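You operate a simulated robot arm through the tools that you are given. There is no shell and no other tool. Be economical: measure what you need, move in short steps, check, and stop when the job is done.

Carry out the task below with a simulated robot arm. There is one attempt and no reset: what you move stays moved.

Task
Take the brown can and leave it on the cream tray.

The check looks at the end state, three seconds after you hand in, the way a careful person would. Anything else that was tipped, shoved, dropped, spilled or broken makes it a failure.

Robot
A 7-joint arm with a two-finger parallel gripper, fixed in place. Base frame: the origin is at the foot of the arm, x ahead of it, y to its left, z up; the work surface is at about z = 0.8. Lengths are in m, angles in degrees, forces in N, time in s.
With the tool pointing down near the work surface it reaches from about 0.24 to 0.68 m from the base axis. Its first joint turns from -66.0 to 66.0 degrees. Payload 2.4 kg.
The TCP is the grasp point between the finger pads, 0.03 m short of the fingertips. In the tool frame z runs along the fingers and y along their closing line. The gripper opens to 0.094 m. The fingers are 0.028 m wide and 0.01 m thick; the gripper's body (0.05 by 0.096 m) begins 0.055 m behind the TCP.
Orientation is told as [roll, pitch, yaw] about the base's x, y, z axes, in that order, counted from this pose: with the fingers straight down and closing along the base's y, the tool's x points along the base's -x, its y along +y and its z along -z.

Tools
- The arm moves only by the tool nudge_tool. Its arguments are lists of equal length, an entry for each row: "hand": the gripper command, from -1 (shut) to 1 (fully open), values between in proportion; "translation": the shift along the tool's x, y, z in m, a list of three; "twist": the turn about the tool's z in degrees. In form: {"hand": [hand, ...], "translation": [[tx, ty, tz], ...], "twist": [twist, ...]}. A call has 1 to 20 rows; each row is the pose to reach, as a shift and turn from the pose commanded when the call began, along the tool's axes at that moment. A row lasts 0.2 s, in which the tool goes at most 0.05 m and 8.6 degrees; a call with a longer step from one row to the next is refused whole, and so is a gripper value outside its range. Where a pose cannot be reached the arm comes as near as it can. A force on the tool above 40 N (or 10 N above the force at the start of the call, whichever is more), or a blocked arm, ends the call early, and 0.2 s more pass. Each finger travels about 0.153 m/s and halts on what it meets, pressing with about 20 N; the grip force reading is that of the motor and also rises with nothing between the fingers. The clock runs only during rows and for 0.2 s after the last one: add rows that repeat a pose to give the fingers time. It gives the time, the measured TCP pose, the force on the tool (base axes), the opening and the grip force at its end, in the units of the frame above (readings bear some noise), and new pictures: "show" is both (left out), scene, wrist or none.
- Cameras (640 x 400 px; columns grow to the right, rows downward): "scene" is fixed at [0.0397, 0.4753, 1.4448]; the picture's right is [-0.73, -0.69, 0.00], its down [-0.39, 0.42, -0.82] and it looks along [0.56, -0.60, -0.57] (base axes); focal length 323 px, centre (320, 200). "wrist" rides on the gripper at [-0.037, 0, -0.058] in the tool frame; the picture's right is [0.00, -1.00, 0.00], its down [0.97, 0.00, -0.24] and it looks along [0.24, 0.00, 0.97] (tool axes); focal length 218 px, centre (320, 200).
- point_at(camera, pixels): for up to 12 pixels [column, row] of the newest picture of that camera ("zoom" is the newest enlarged one), the place [x, y, z] in the base frame of the surface seen there, good to about 0.002 m. It takes no simulated time.
- enlarge(camera, box): a new picture of the part [left, top, right, bottom] of that camera's present view, enlarged. It takes no simulated time.
- hand_in(): hands the job in; it is judged then, once.

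Work in short steps. Measure before you move; look again where a grasp or a placing could have gone wrong, and mend it. You have 60 turns and 170 pictures in all, those below and enlarged ones among them. Open the gripper and draw the arm clear of the work before you hand the job in, unless the task says otherwise; then end with one line.

The tools are called after "Emit:" as name(argument=value, ...) on one line, values as JSON. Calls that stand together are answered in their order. nudge_tool: Moves the arm, as the interface text tells. Its arguments: {"type":"object","properties":{"hand":{"type":"array","items":{"type":"number"}},"translation":{"type":"array","items":{"type":"array","items":{"type":"number"}}},"twist":{"type":"array","items":{"type":"number"}},"show":{"type":"string","enum":["both","scene","wrist","none"]}},"required":["hand","translation","twist"]} The other tools are called the same way: point_at (camera, pixels) gives the place of the surface under pixels of a picture; enlarge (camera, box) takes an enlarged picture of a part of a camera's view; hand_in () hands the job in.

At the start:

```text
t: 0.0
tcp_pos: [0.3462, -0.2497, 1.1033]
tool_rot: [0.0, 0.0, 0.0]
ft_force: [0.2, -0.5, -0.1]
width: 0.0941
grasp_force: 0.1
```

scene: 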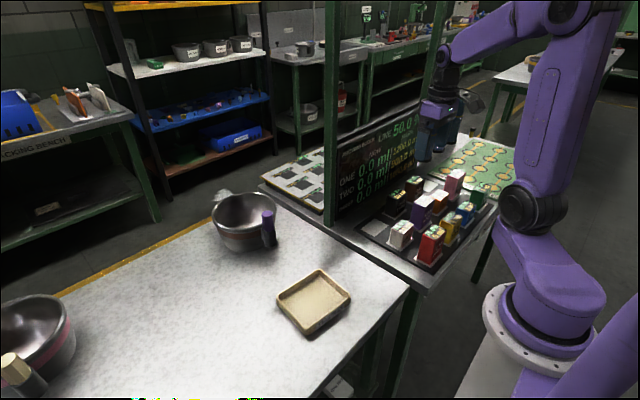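
wrist: 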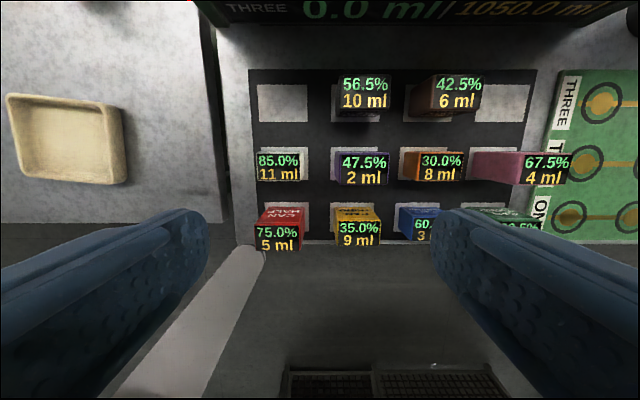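

The wrist view shows a rack of box-like cans with labels; I need to identify the brown one. I enlarge both views.

Emit:
enlarge(camera="scene", box=[350, 150, 510, 270])

Emit:
enlarge(camera="wrist", box=[230, 50, 590, 260])

```text
3.33 times, centred on (430, 210) of scene
```

zoom: 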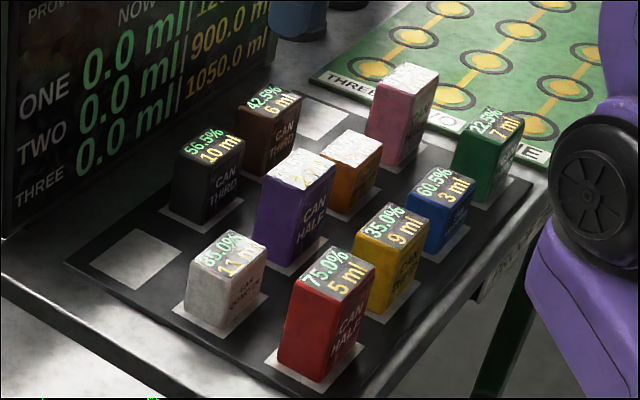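

```text
1.78 times, centred on (410, 155) of wrist
```

zoom: 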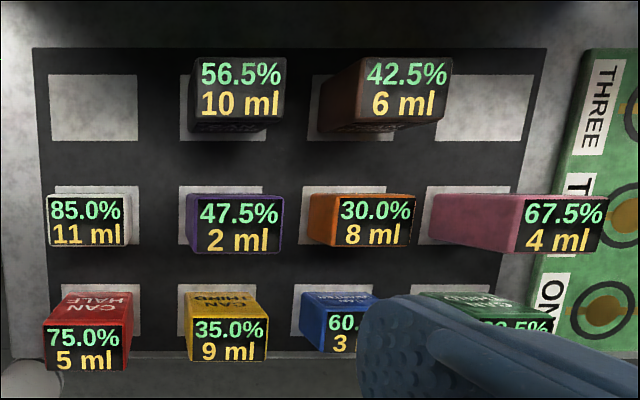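

The brown can is the one labelled 42.5% / 6 ml (wrist about 445,92). I measure it, its neighbours and the tray.

Emit:
point_at(camera="zoom", pixels=[[366, 66], [446, 66], [436, 114], [358, 114], [405, 90], [330, 90], [240, 90], [240, 225], [365, 220], [565, 225], [345, 130], [290, 90]])

Emit:
point_at(camera="wrist", pixels=[[65, 140], [10, 97], [120, 107], [122, 180], [20, 178], [60, 96], [225, 10], [400, 10], [200, 100], [240, 150]])

Emit:
point_at(camera="scene", pixels=[[414, 180], [415, 195], [407, 178], [422, 182], [313, 301], [319, 272], [349, 297], [311, 332], [278, 300], [340, 110], [405, 102], [330, 180]])

```text
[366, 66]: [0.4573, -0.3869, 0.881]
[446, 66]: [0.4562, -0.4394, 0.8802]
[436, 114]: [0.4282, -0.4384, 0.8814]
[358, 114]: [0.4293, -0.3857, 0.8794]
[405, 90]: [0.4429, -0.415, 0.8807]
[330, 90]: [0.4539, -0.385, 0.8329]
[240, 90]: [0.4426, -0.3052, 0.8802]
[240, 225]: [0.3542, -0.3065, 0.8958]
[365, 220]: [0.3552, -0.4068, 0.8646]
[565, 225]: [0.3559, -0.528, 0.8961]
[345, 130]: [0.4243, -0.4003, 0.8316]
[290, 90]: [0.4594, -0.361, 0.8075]
```

```text
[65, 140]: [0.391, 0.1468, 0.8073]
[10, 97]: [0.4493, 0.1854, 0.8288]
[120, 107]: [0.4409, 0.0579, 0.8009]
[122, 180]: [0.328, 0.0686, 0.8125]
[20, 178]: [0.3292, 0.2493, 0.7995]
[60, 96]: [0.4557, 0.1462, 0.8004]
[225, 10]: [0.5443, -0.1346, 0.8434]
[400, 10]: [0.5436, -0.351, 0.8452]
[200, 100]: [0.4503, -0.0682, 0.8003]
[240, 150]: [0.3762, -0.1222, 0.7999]
```

```text
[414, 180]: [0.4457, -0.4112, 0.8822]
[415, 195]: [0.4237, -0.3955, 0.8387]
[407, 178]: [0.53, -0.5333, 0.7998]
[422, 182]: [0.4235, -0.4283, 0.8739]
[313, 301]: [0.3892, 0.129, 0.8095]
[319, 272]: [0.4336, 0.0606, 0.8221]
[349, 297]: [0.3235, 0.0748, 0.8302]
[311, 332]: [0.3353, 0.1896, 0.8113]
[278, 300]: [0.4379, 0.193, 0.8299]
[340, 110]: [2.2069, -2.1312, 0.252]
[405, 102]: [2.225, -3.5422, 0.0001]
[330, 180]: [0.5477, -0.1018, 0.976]
```

Brown can: centre about (0.443, -0.413), top 0.880, roughly 0.036 (x) by 0.056 (y), aligned with the base. I go above it with the fingers closing along y and check.

Emit:
nudge_tool(hand=[1, 1, 1, 1, 1, 1, 1, 1], translation=[[-0.02, -0.033, 0], [-0.04, -0.066, 0], [-0.06, -0.1, 0], [-0.08, -0.134, 0], [-0.097, -0.163, 0.01], [-0.097, -0.163, 0.05], [-0.097, -0.163, 0.09], [-0.097, -0.163, 0.12]], twist=[0, 0, 0, 0, 0, 0, 0, 0])

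```text
t: 1.8
tcp_pos: [0.4419, -0.4145, 0.9838]
tool_rot: [0.0, 0.0, 0.0]
ft_force: [0.0, 0.6, 0.8]
width: 0.0938
grasp_force: 0.0
```

scene: 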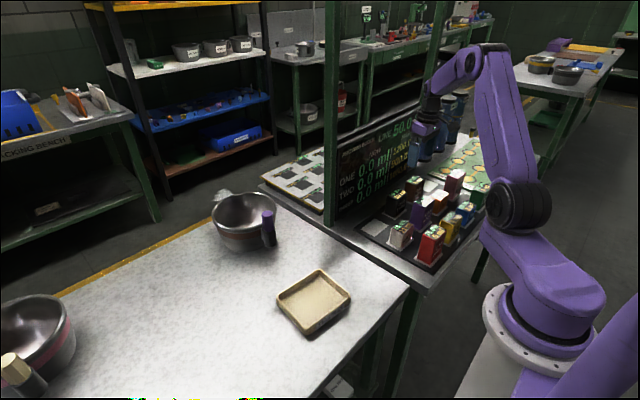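
wrist: 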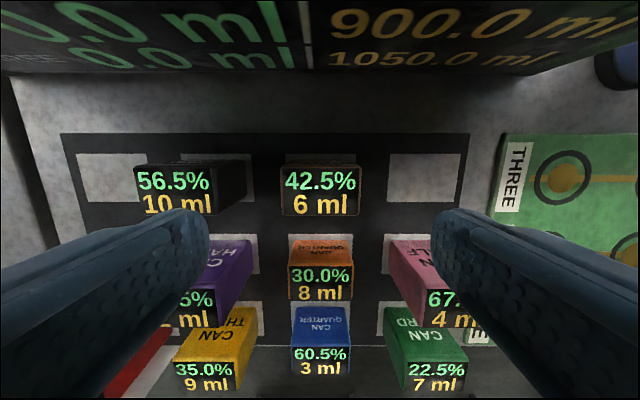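

The brown can (320, 190) is centred between the fingers. I measure its edges again before descending.

Emit:
point_at(camera="wrist", pixels=[[284, 170], [357, 170], [357, 212], [284, 212], [320, 190], [240, 190], [140, 190], [320, 156], [318, 270], [200, 250], [430, 270], [320, 90]])

```text
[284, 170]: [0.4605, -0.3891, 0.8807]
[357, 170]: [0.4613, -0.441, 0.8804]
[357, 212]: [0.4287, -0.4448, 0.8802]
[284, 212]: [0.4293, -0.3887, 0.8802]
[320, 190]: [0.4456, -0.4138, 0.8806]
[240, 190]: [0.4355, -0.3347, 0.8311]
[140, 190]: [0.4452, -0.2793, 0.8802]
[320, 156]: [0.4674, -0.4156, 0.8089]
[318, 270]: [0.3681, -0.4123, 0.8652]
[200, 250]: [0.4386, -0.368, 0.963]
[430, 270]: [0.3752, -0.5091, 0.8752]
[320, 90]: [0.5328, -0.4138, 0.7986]
```

The gaps are clear (black can's edge at y -0.335, finger's outer face near -0.357). I descend to TCP z ≈ 0.85 and close.

Emit:
nudge_tool(hand=[1, 1, 1, 1, 1, 1, 1, 1], translation=[[-0.002, 0, 0.03], [-0.002, 0, 0.06], [-0.002, 0, 0.085], [-0.002, 0, 0.105], [-0.002, 0, 0.12], [-0.002, 0, 0.13], [-0.002, 0, 0.134], [-0.002, 0, 0.134]], twist=[0, 0, 0, 0, 0, 0, 0, 0], show="wrist")

Emit:
nudge_tool(hand=[0.6, 0.3, 0.1, -0.2, -0.2, -0.2], translation=[[0, 0, 0], [0, 0, 0], [0, 0, 0], [0, 0, 0], [0, 0, 0], [0, 0, 0]], twist=[0, 0, 0, 0, 0, 0])

```text
t: 3.6
tcp_pos: [0.4444, -0.4143, 0.8504]
tool_rot: [-0.1, 0.1, 0.0]
ft_force: [0.2, -0.4, 0.1]
width: 0.0941
grasp_force: 0.1
```

wrist: 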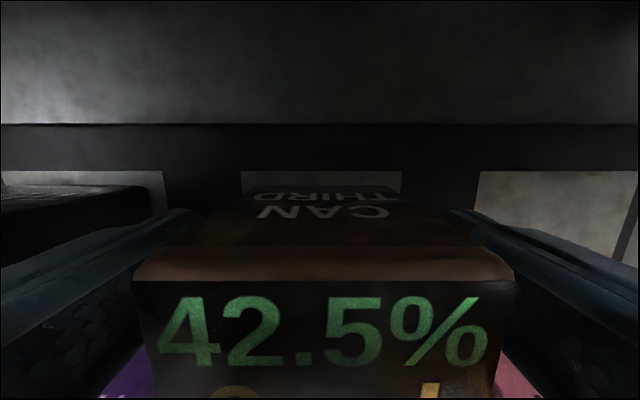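

```text
t: 5.0
tcp_pos: [0.4453, -0.4139, 0.8503]
tool_rot: [0.1, 0.0, 0.0]
ft_force: [-0.1, -1.8, 1.2]
width: 0.0661
grasp_force: 19.6
```

scene: 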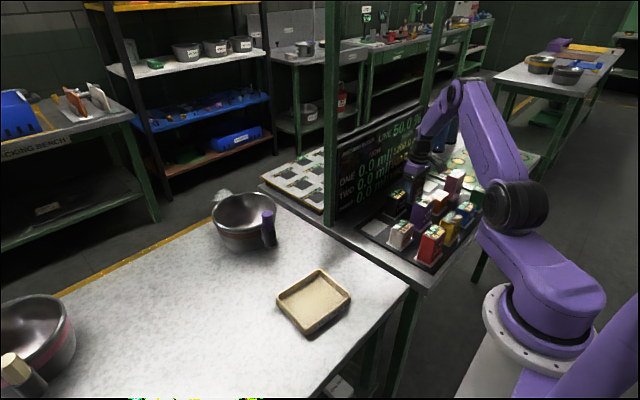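
wrist: 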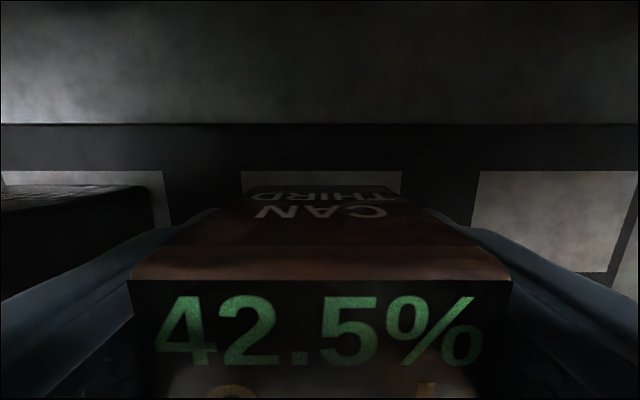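

The fingers halted at 0.066 m with 19.6 N, so the can is held. I lift it gently straight up.

Emit:
nudge_tool(hand=[-1, -1, -1, -1, -1, -1, -1, -1, -1, -1], translation=[[0, 0, -0.005], [0, 0, -0.015], [0, 0, -0.03], [0, 0, -0.05], [0, 0, -0.075], [0, 0, -0.1], [0, 0, -0.125], [0, 0, -0.15], [0, 0, -0.17], [0, 0, -0.18]], twist=[0, 0, 0, 0, 0, 0, 0, 0, 0, 0])

```text
t: 7.2
tcp_pos: [0.4449, -0.4127, 1.0297]
tool_rot: [0.0, 0.0, 0.0]
ft_force: [0.1, 0.1, -2.2]
width: 0.0617
grasp_force: 19.9
```

scene: 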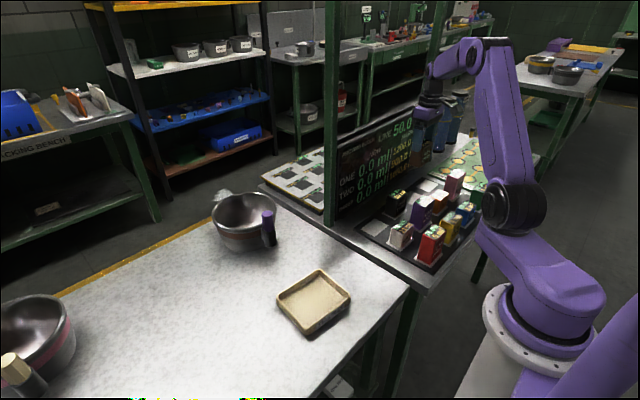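
wrist: 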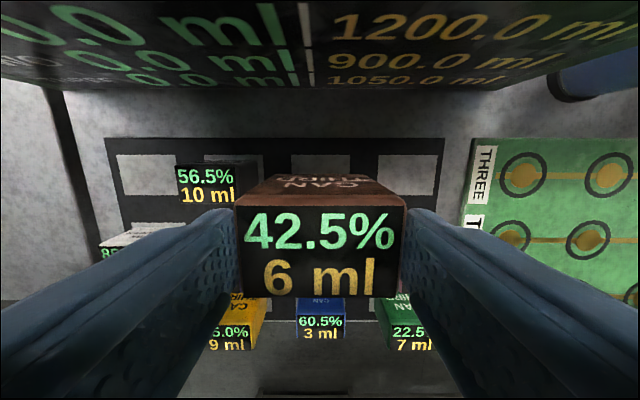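

The can is held and clear of the rack. I first draw back in x away from the display, then carry it in y over toward the tray centre (about 0.385, 0.129).

Emit:
nudge_tool(hand=[-1, -1, -1, -1, -1, -1, -1, -1, -1, -1, -1, -1, -1, -1, -1, -1, -1, -1, -1, -1], translation=[[0.015, 0, 0], [0.035, 0.005, 0], [0.05, 0.02, 0], [0.058, 0.045, 0], [0.06, 0.075, 0], [0.06, 0.11, 0], [0.06, 0.145, 0], [0.06, 0.18, 0], [0.06, 0.215, 0], [0.06, 0.25, 0], [0.06, 0.285, 0], [0.06, 0.32, 0], [0.06, 0.355, 0], [0.06, 0.39, 0], [0.06, 0.425, 0], [0.06, 0.46, 0], [0.06, 0.49, 0], [0.06, 0.515, 0], [0.06, 0.535, 0], [0.06, 0.542, 0]], twist=[0, 0, 0, 0, 0, 0, 0, 0, 0, 0, 0, 0, 0, 0, 0, 0, 0, 0, 0, 0])

```text
t: 11.4
tcp_pos: [0.3856, 0.1281, 1.0306]
tool_rot: [0.0, 0.0, 0.0]
ft_force: [-0.6, 0.2, -1.8]
width: 0.0618
grasp_force: 19.5
```

scene: 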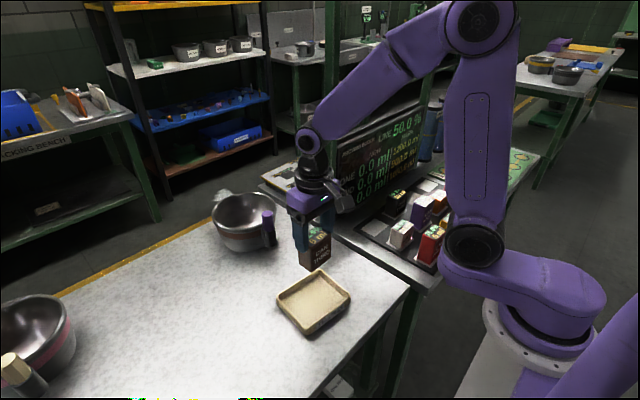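
wrist: 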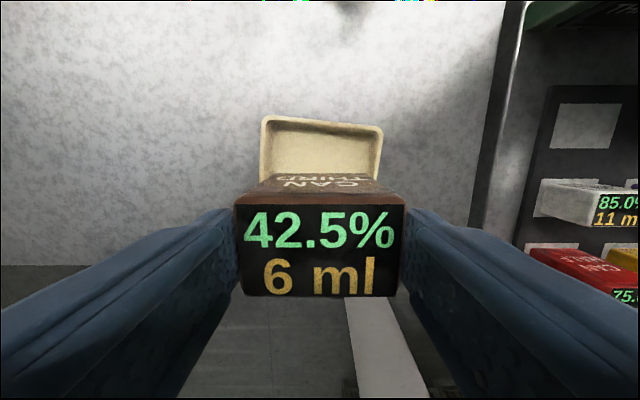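

I check the can's lower edge and the tray's rims more exactly in an enlarged scene view.

Emit:
enlarge(camera="scene", box=[258, 220, 370, 340])

Emit:
point_at(camera="wrist", pixels=[[266, 120], [380, 130], [262, 150], [381, 155], [320, 150], [320, 122], [320, 185]])

Emit:
point_at(camera="scene", pixels=[[313, 301], [281, 303], [314, 329], [347, 296], [300, 310], [330, 305], [308, 268], [330, 261], [302, 262], [318, 240]])

```text
3.33 times, centred on (314, 280) of scene
```

zoom: 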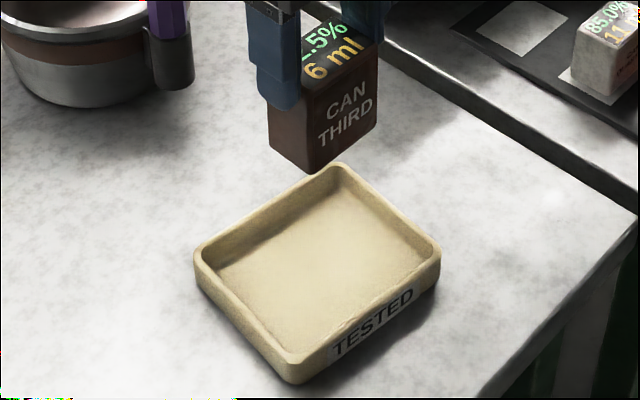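

```text
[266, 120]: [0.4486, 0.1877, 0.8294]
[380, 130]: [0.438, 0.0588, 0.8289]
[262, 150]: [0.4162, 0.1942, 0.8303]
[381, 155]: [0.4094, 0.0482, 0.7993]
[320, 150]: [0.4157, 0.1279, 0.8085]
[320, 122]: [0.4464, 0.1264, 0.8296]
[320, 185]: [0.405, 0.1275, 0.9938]
```

```text
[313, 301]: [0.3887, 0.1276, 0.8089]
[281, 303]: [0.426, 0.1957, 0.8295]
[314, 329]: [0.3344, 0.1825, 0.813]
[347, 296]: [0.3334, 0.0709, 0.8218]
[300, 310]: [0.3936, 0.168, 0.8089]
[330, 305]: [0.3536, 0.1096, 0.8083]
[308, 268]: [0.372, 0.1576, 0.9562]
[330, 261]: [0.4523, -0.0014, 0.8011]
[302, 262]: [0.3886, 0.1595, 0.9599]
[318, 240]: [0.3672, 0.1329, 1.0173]
```

The can's lower corner reads z ≈ 0.956, lower than a rigid lift would give; it seems to have slid down in the grip. I measure its top and bottom.

Emit:
point_at(camera="wrist", pixels=[[320, 250], [245, 212], [395, 212], [395, 288], [245, 288], [300, 180], [345, 195]])

Emit:
point_at(camera="zoom", pixels=[[306, 168], [308, 155], [272, 148], [370, 130], [340, 150], [325, 70], [360, 65], [310, 85]])

Emit:
enlarge(camera="wrist", box=[200, 100, 440, 320])

```text
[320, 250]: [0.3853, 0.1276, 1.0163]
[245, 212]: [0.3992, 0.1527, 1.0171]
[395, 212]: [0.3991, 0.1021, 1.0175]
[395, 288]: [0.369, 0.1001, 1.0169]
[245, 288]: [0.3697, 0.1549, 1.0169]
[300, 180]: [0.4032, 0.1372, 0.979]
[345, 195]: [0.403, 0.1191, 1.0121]
```

```text
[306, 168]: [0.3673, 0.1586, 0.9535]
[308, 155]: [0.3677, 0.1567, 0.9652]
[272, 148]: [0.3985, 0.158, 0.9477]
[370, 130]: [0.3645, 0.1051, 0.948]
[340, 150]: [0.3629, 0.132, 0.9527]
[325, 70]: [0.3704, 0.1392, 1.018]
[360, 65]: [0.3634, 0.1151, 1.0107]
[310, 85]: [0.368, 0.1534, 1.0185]
```

```text
1.82 times, centred on (320, 210) of wrist
```

zoom: 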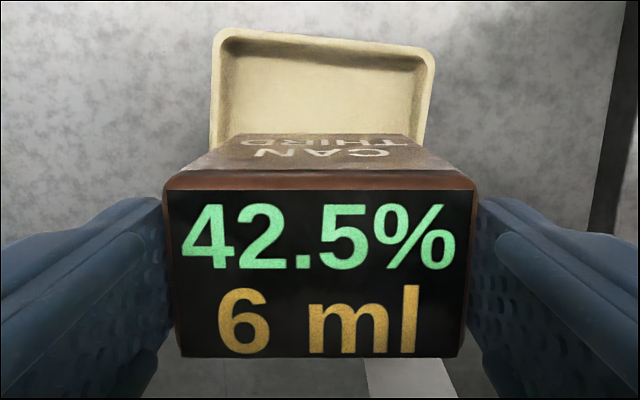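

The can slid about 4 cm (tapered top) but is steady now: top at 1.017, bottom ≈ 0.945, upright. I lower gently straight down by 0.125, leaving about 1 cm, then check.

Emit:
nudge_tool(hand=[-1, -1, -1, -1, -1, -1, -1, -1, -1, -1, -1], translation=[[-0.001, 0.001, 0.005], [-0.003, 0.002, 0.015], [-0.004, 0.002, 0.03], [-0.004, 0.002, 0.047], [-0.004, 0.002, 0.064], [-0.004, 0.002, 0.081], [-0.004, 0.002, 0.096], [-0.004, 0.002, 0.108], [-0.004, 0.002, 0.117], [-0.004, 0.002, 0.122], [-0.004, 0.002, 0.125]], twist=[0, 0, 0, 0, 0, 0, 0, 0, 0, 0, 0])

Emit:
enlarge(camera="scene", box=[258, 220, 370, 340])

Emit:
point_at(camera="wrist", pixels=[[320, 250], [320, 212], [320, 288]])

```text
t: 13.8
tcp_pos: [0.3873, 0.1297, 0.9048]
tool_rot: [0.0, 0.0, 0.0]
ft_force: [0.1, -0.4, -2.7]
width: 0.0616
grasp_force: 19.8
```

scene: 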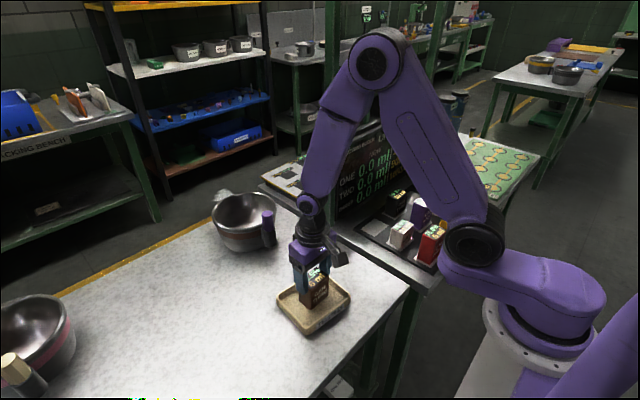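
wrist: 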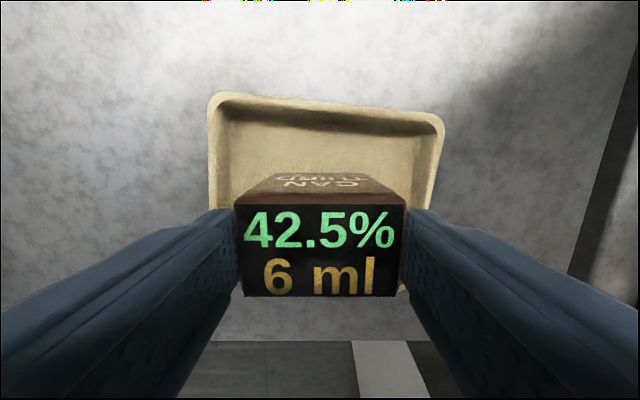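

```text
3.33 times, centred on (314, 280) of scene
```

zoom: 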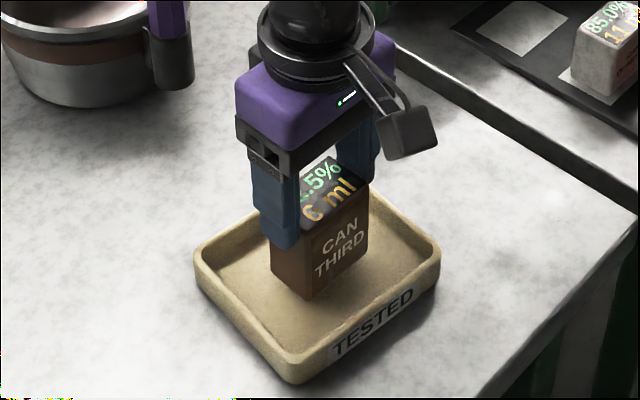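

```text
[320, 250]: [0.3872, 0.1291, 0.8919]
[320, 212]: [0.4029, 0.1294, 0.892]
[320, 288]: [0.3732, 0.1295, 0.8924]
```

Top is at 0.892, and a seated can's top would be about 0.880. I lower in small steps until the force shows contact.

Emit:
nudge_tool(hand=[-1, -1, -1, -1, -1, -1, -1], translation=[[0, 0, 0.003], [0, 0, 0.006], [0, 0, 0.008], [0, 0, 0.0095], [0, 0, 0.0105], [0, 0, 0.0115], [0, 0, 0.012]], twist=[0, 0, 0, 0, 0, 0, 0])

Emit:
point_at(camera="wrist", pixels=[[320, 250], [250, 212], [390, 212], [320, 288]])

Emit:
enlarge(camera="scene", box=[258, 220, 370, 340])

```text
t: 15.4
tcp_pos: [0.3883, 0.13, 0.8928]
tool_rot: [-0.1, 0.0, 0.1]
ft_force: [-1.3, -1.6, 7.9]
width: 0.0616
grasp_force: 19.9
```

scene: 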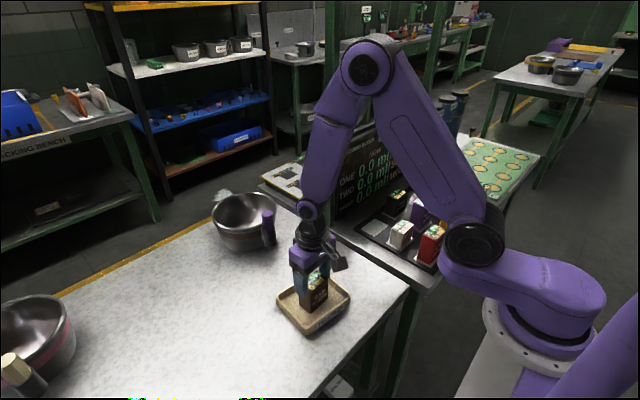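
wrist: 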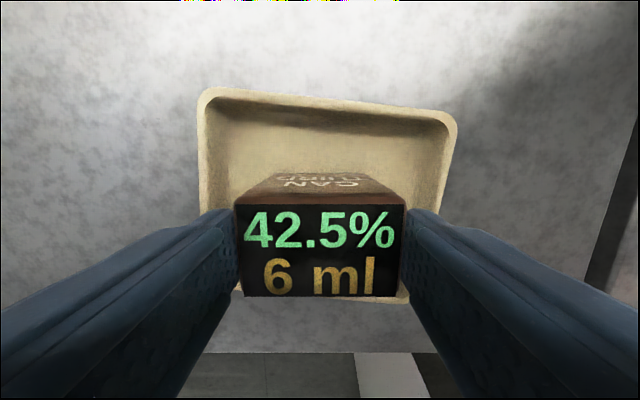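

```text
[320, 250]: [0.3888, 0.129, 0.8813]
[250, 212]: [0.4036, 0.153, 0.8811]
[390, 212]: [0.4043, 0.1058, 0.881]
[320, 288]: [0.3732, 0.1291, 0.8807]
```

```text
3.33 times, centred on (314, 280) of scene
```

zoom: 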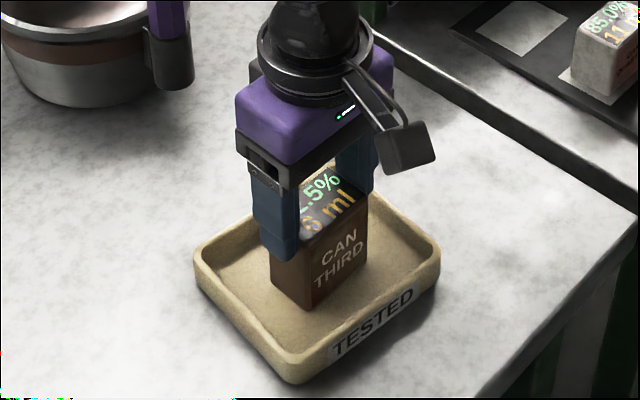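

The force of +7.9 N and the top at 0.881 show the can is seated. I open the fingers in place, then rise straight up.

Emit:
nudge_tool(hand=[0.35, 0.5, 0.7, 0.9, 0.9], translation=[[0, 0, 0], [0, 0, 0], [0, 0, 0], [0, 0, 0], [0, 0, 0]], twist=[0, 0, 0, 0, 0], show="wrist")

Emit:
nudge_tool(hand=[0.9, 0.9, 0.9, 0.9, 0.9, 0.9, 0.9, 0.9], translation=[[0, 0, -0.01], [0, 0, -0.03], [0, 0, -0.06], [0, 0, -0.09], [0, 0, -0.12], [0, 0, -0.15], [0, 0, -0.18], [0, 0, -0.2]], twist=[0, 0, 0, 0, 0, 0, 0, 0])

Emit:
enlarge(camera="scene", box=[258, 160, 500, 340])

```text
t: 16.6
tcp_pos: [0.3884, 0.1288, 0.8934]
tool_rot: [-0.1, 0.1, 0.0]
ft_force: [0.3, -0.7, 0.6]
width: 0.089
grasp_force: 0.0
```

wrist: 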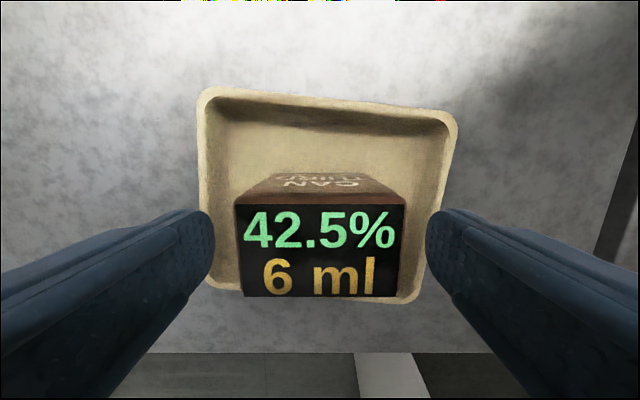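

```text
t: 18.4
tcp_pos: [0.3895, 0.1296, 1.0927]
tool_rot: [0.1, 0.2, 0.0]
ft_force: [0.3, 0.3, -0.3]
width: 0.0894
grasp_force: 0.1
```

scene: 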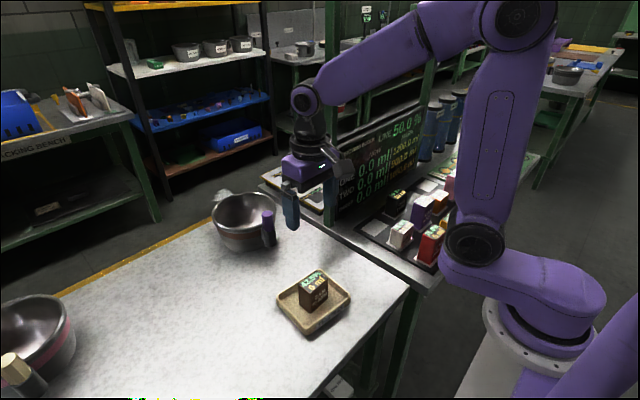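
wrist: 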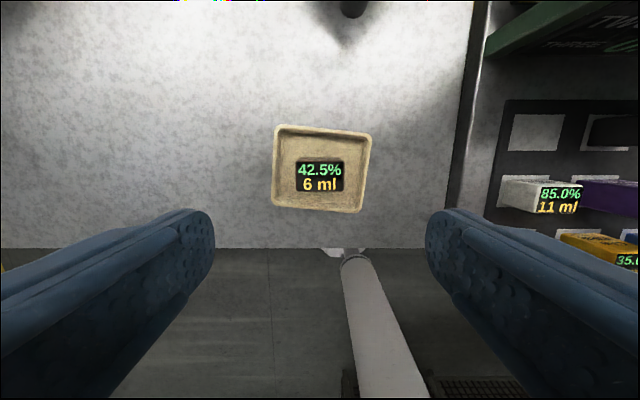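

```text
2.22 times, centred on (379, 250) of scene
```

zoom: 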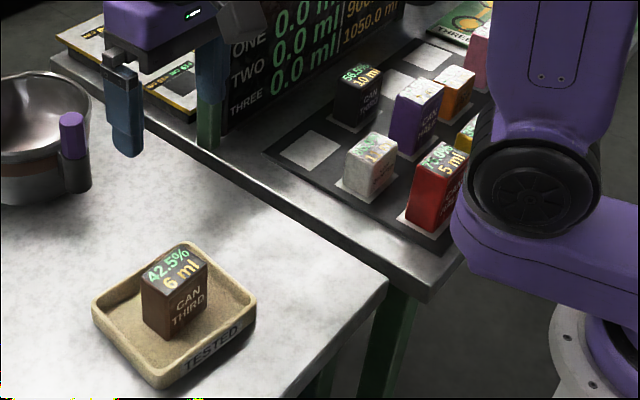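

The brown can stands upright in the tray, the other cans I can see are standing in their places, and the gripper is open and clear. I hand in.

Emit:
hand_in()

```text
The job is handed in.
```

The brown can is standing upright on the cream tray; it slid about 4 cm in the grip while being lifted but never dropped, and nothing else appeared to move.
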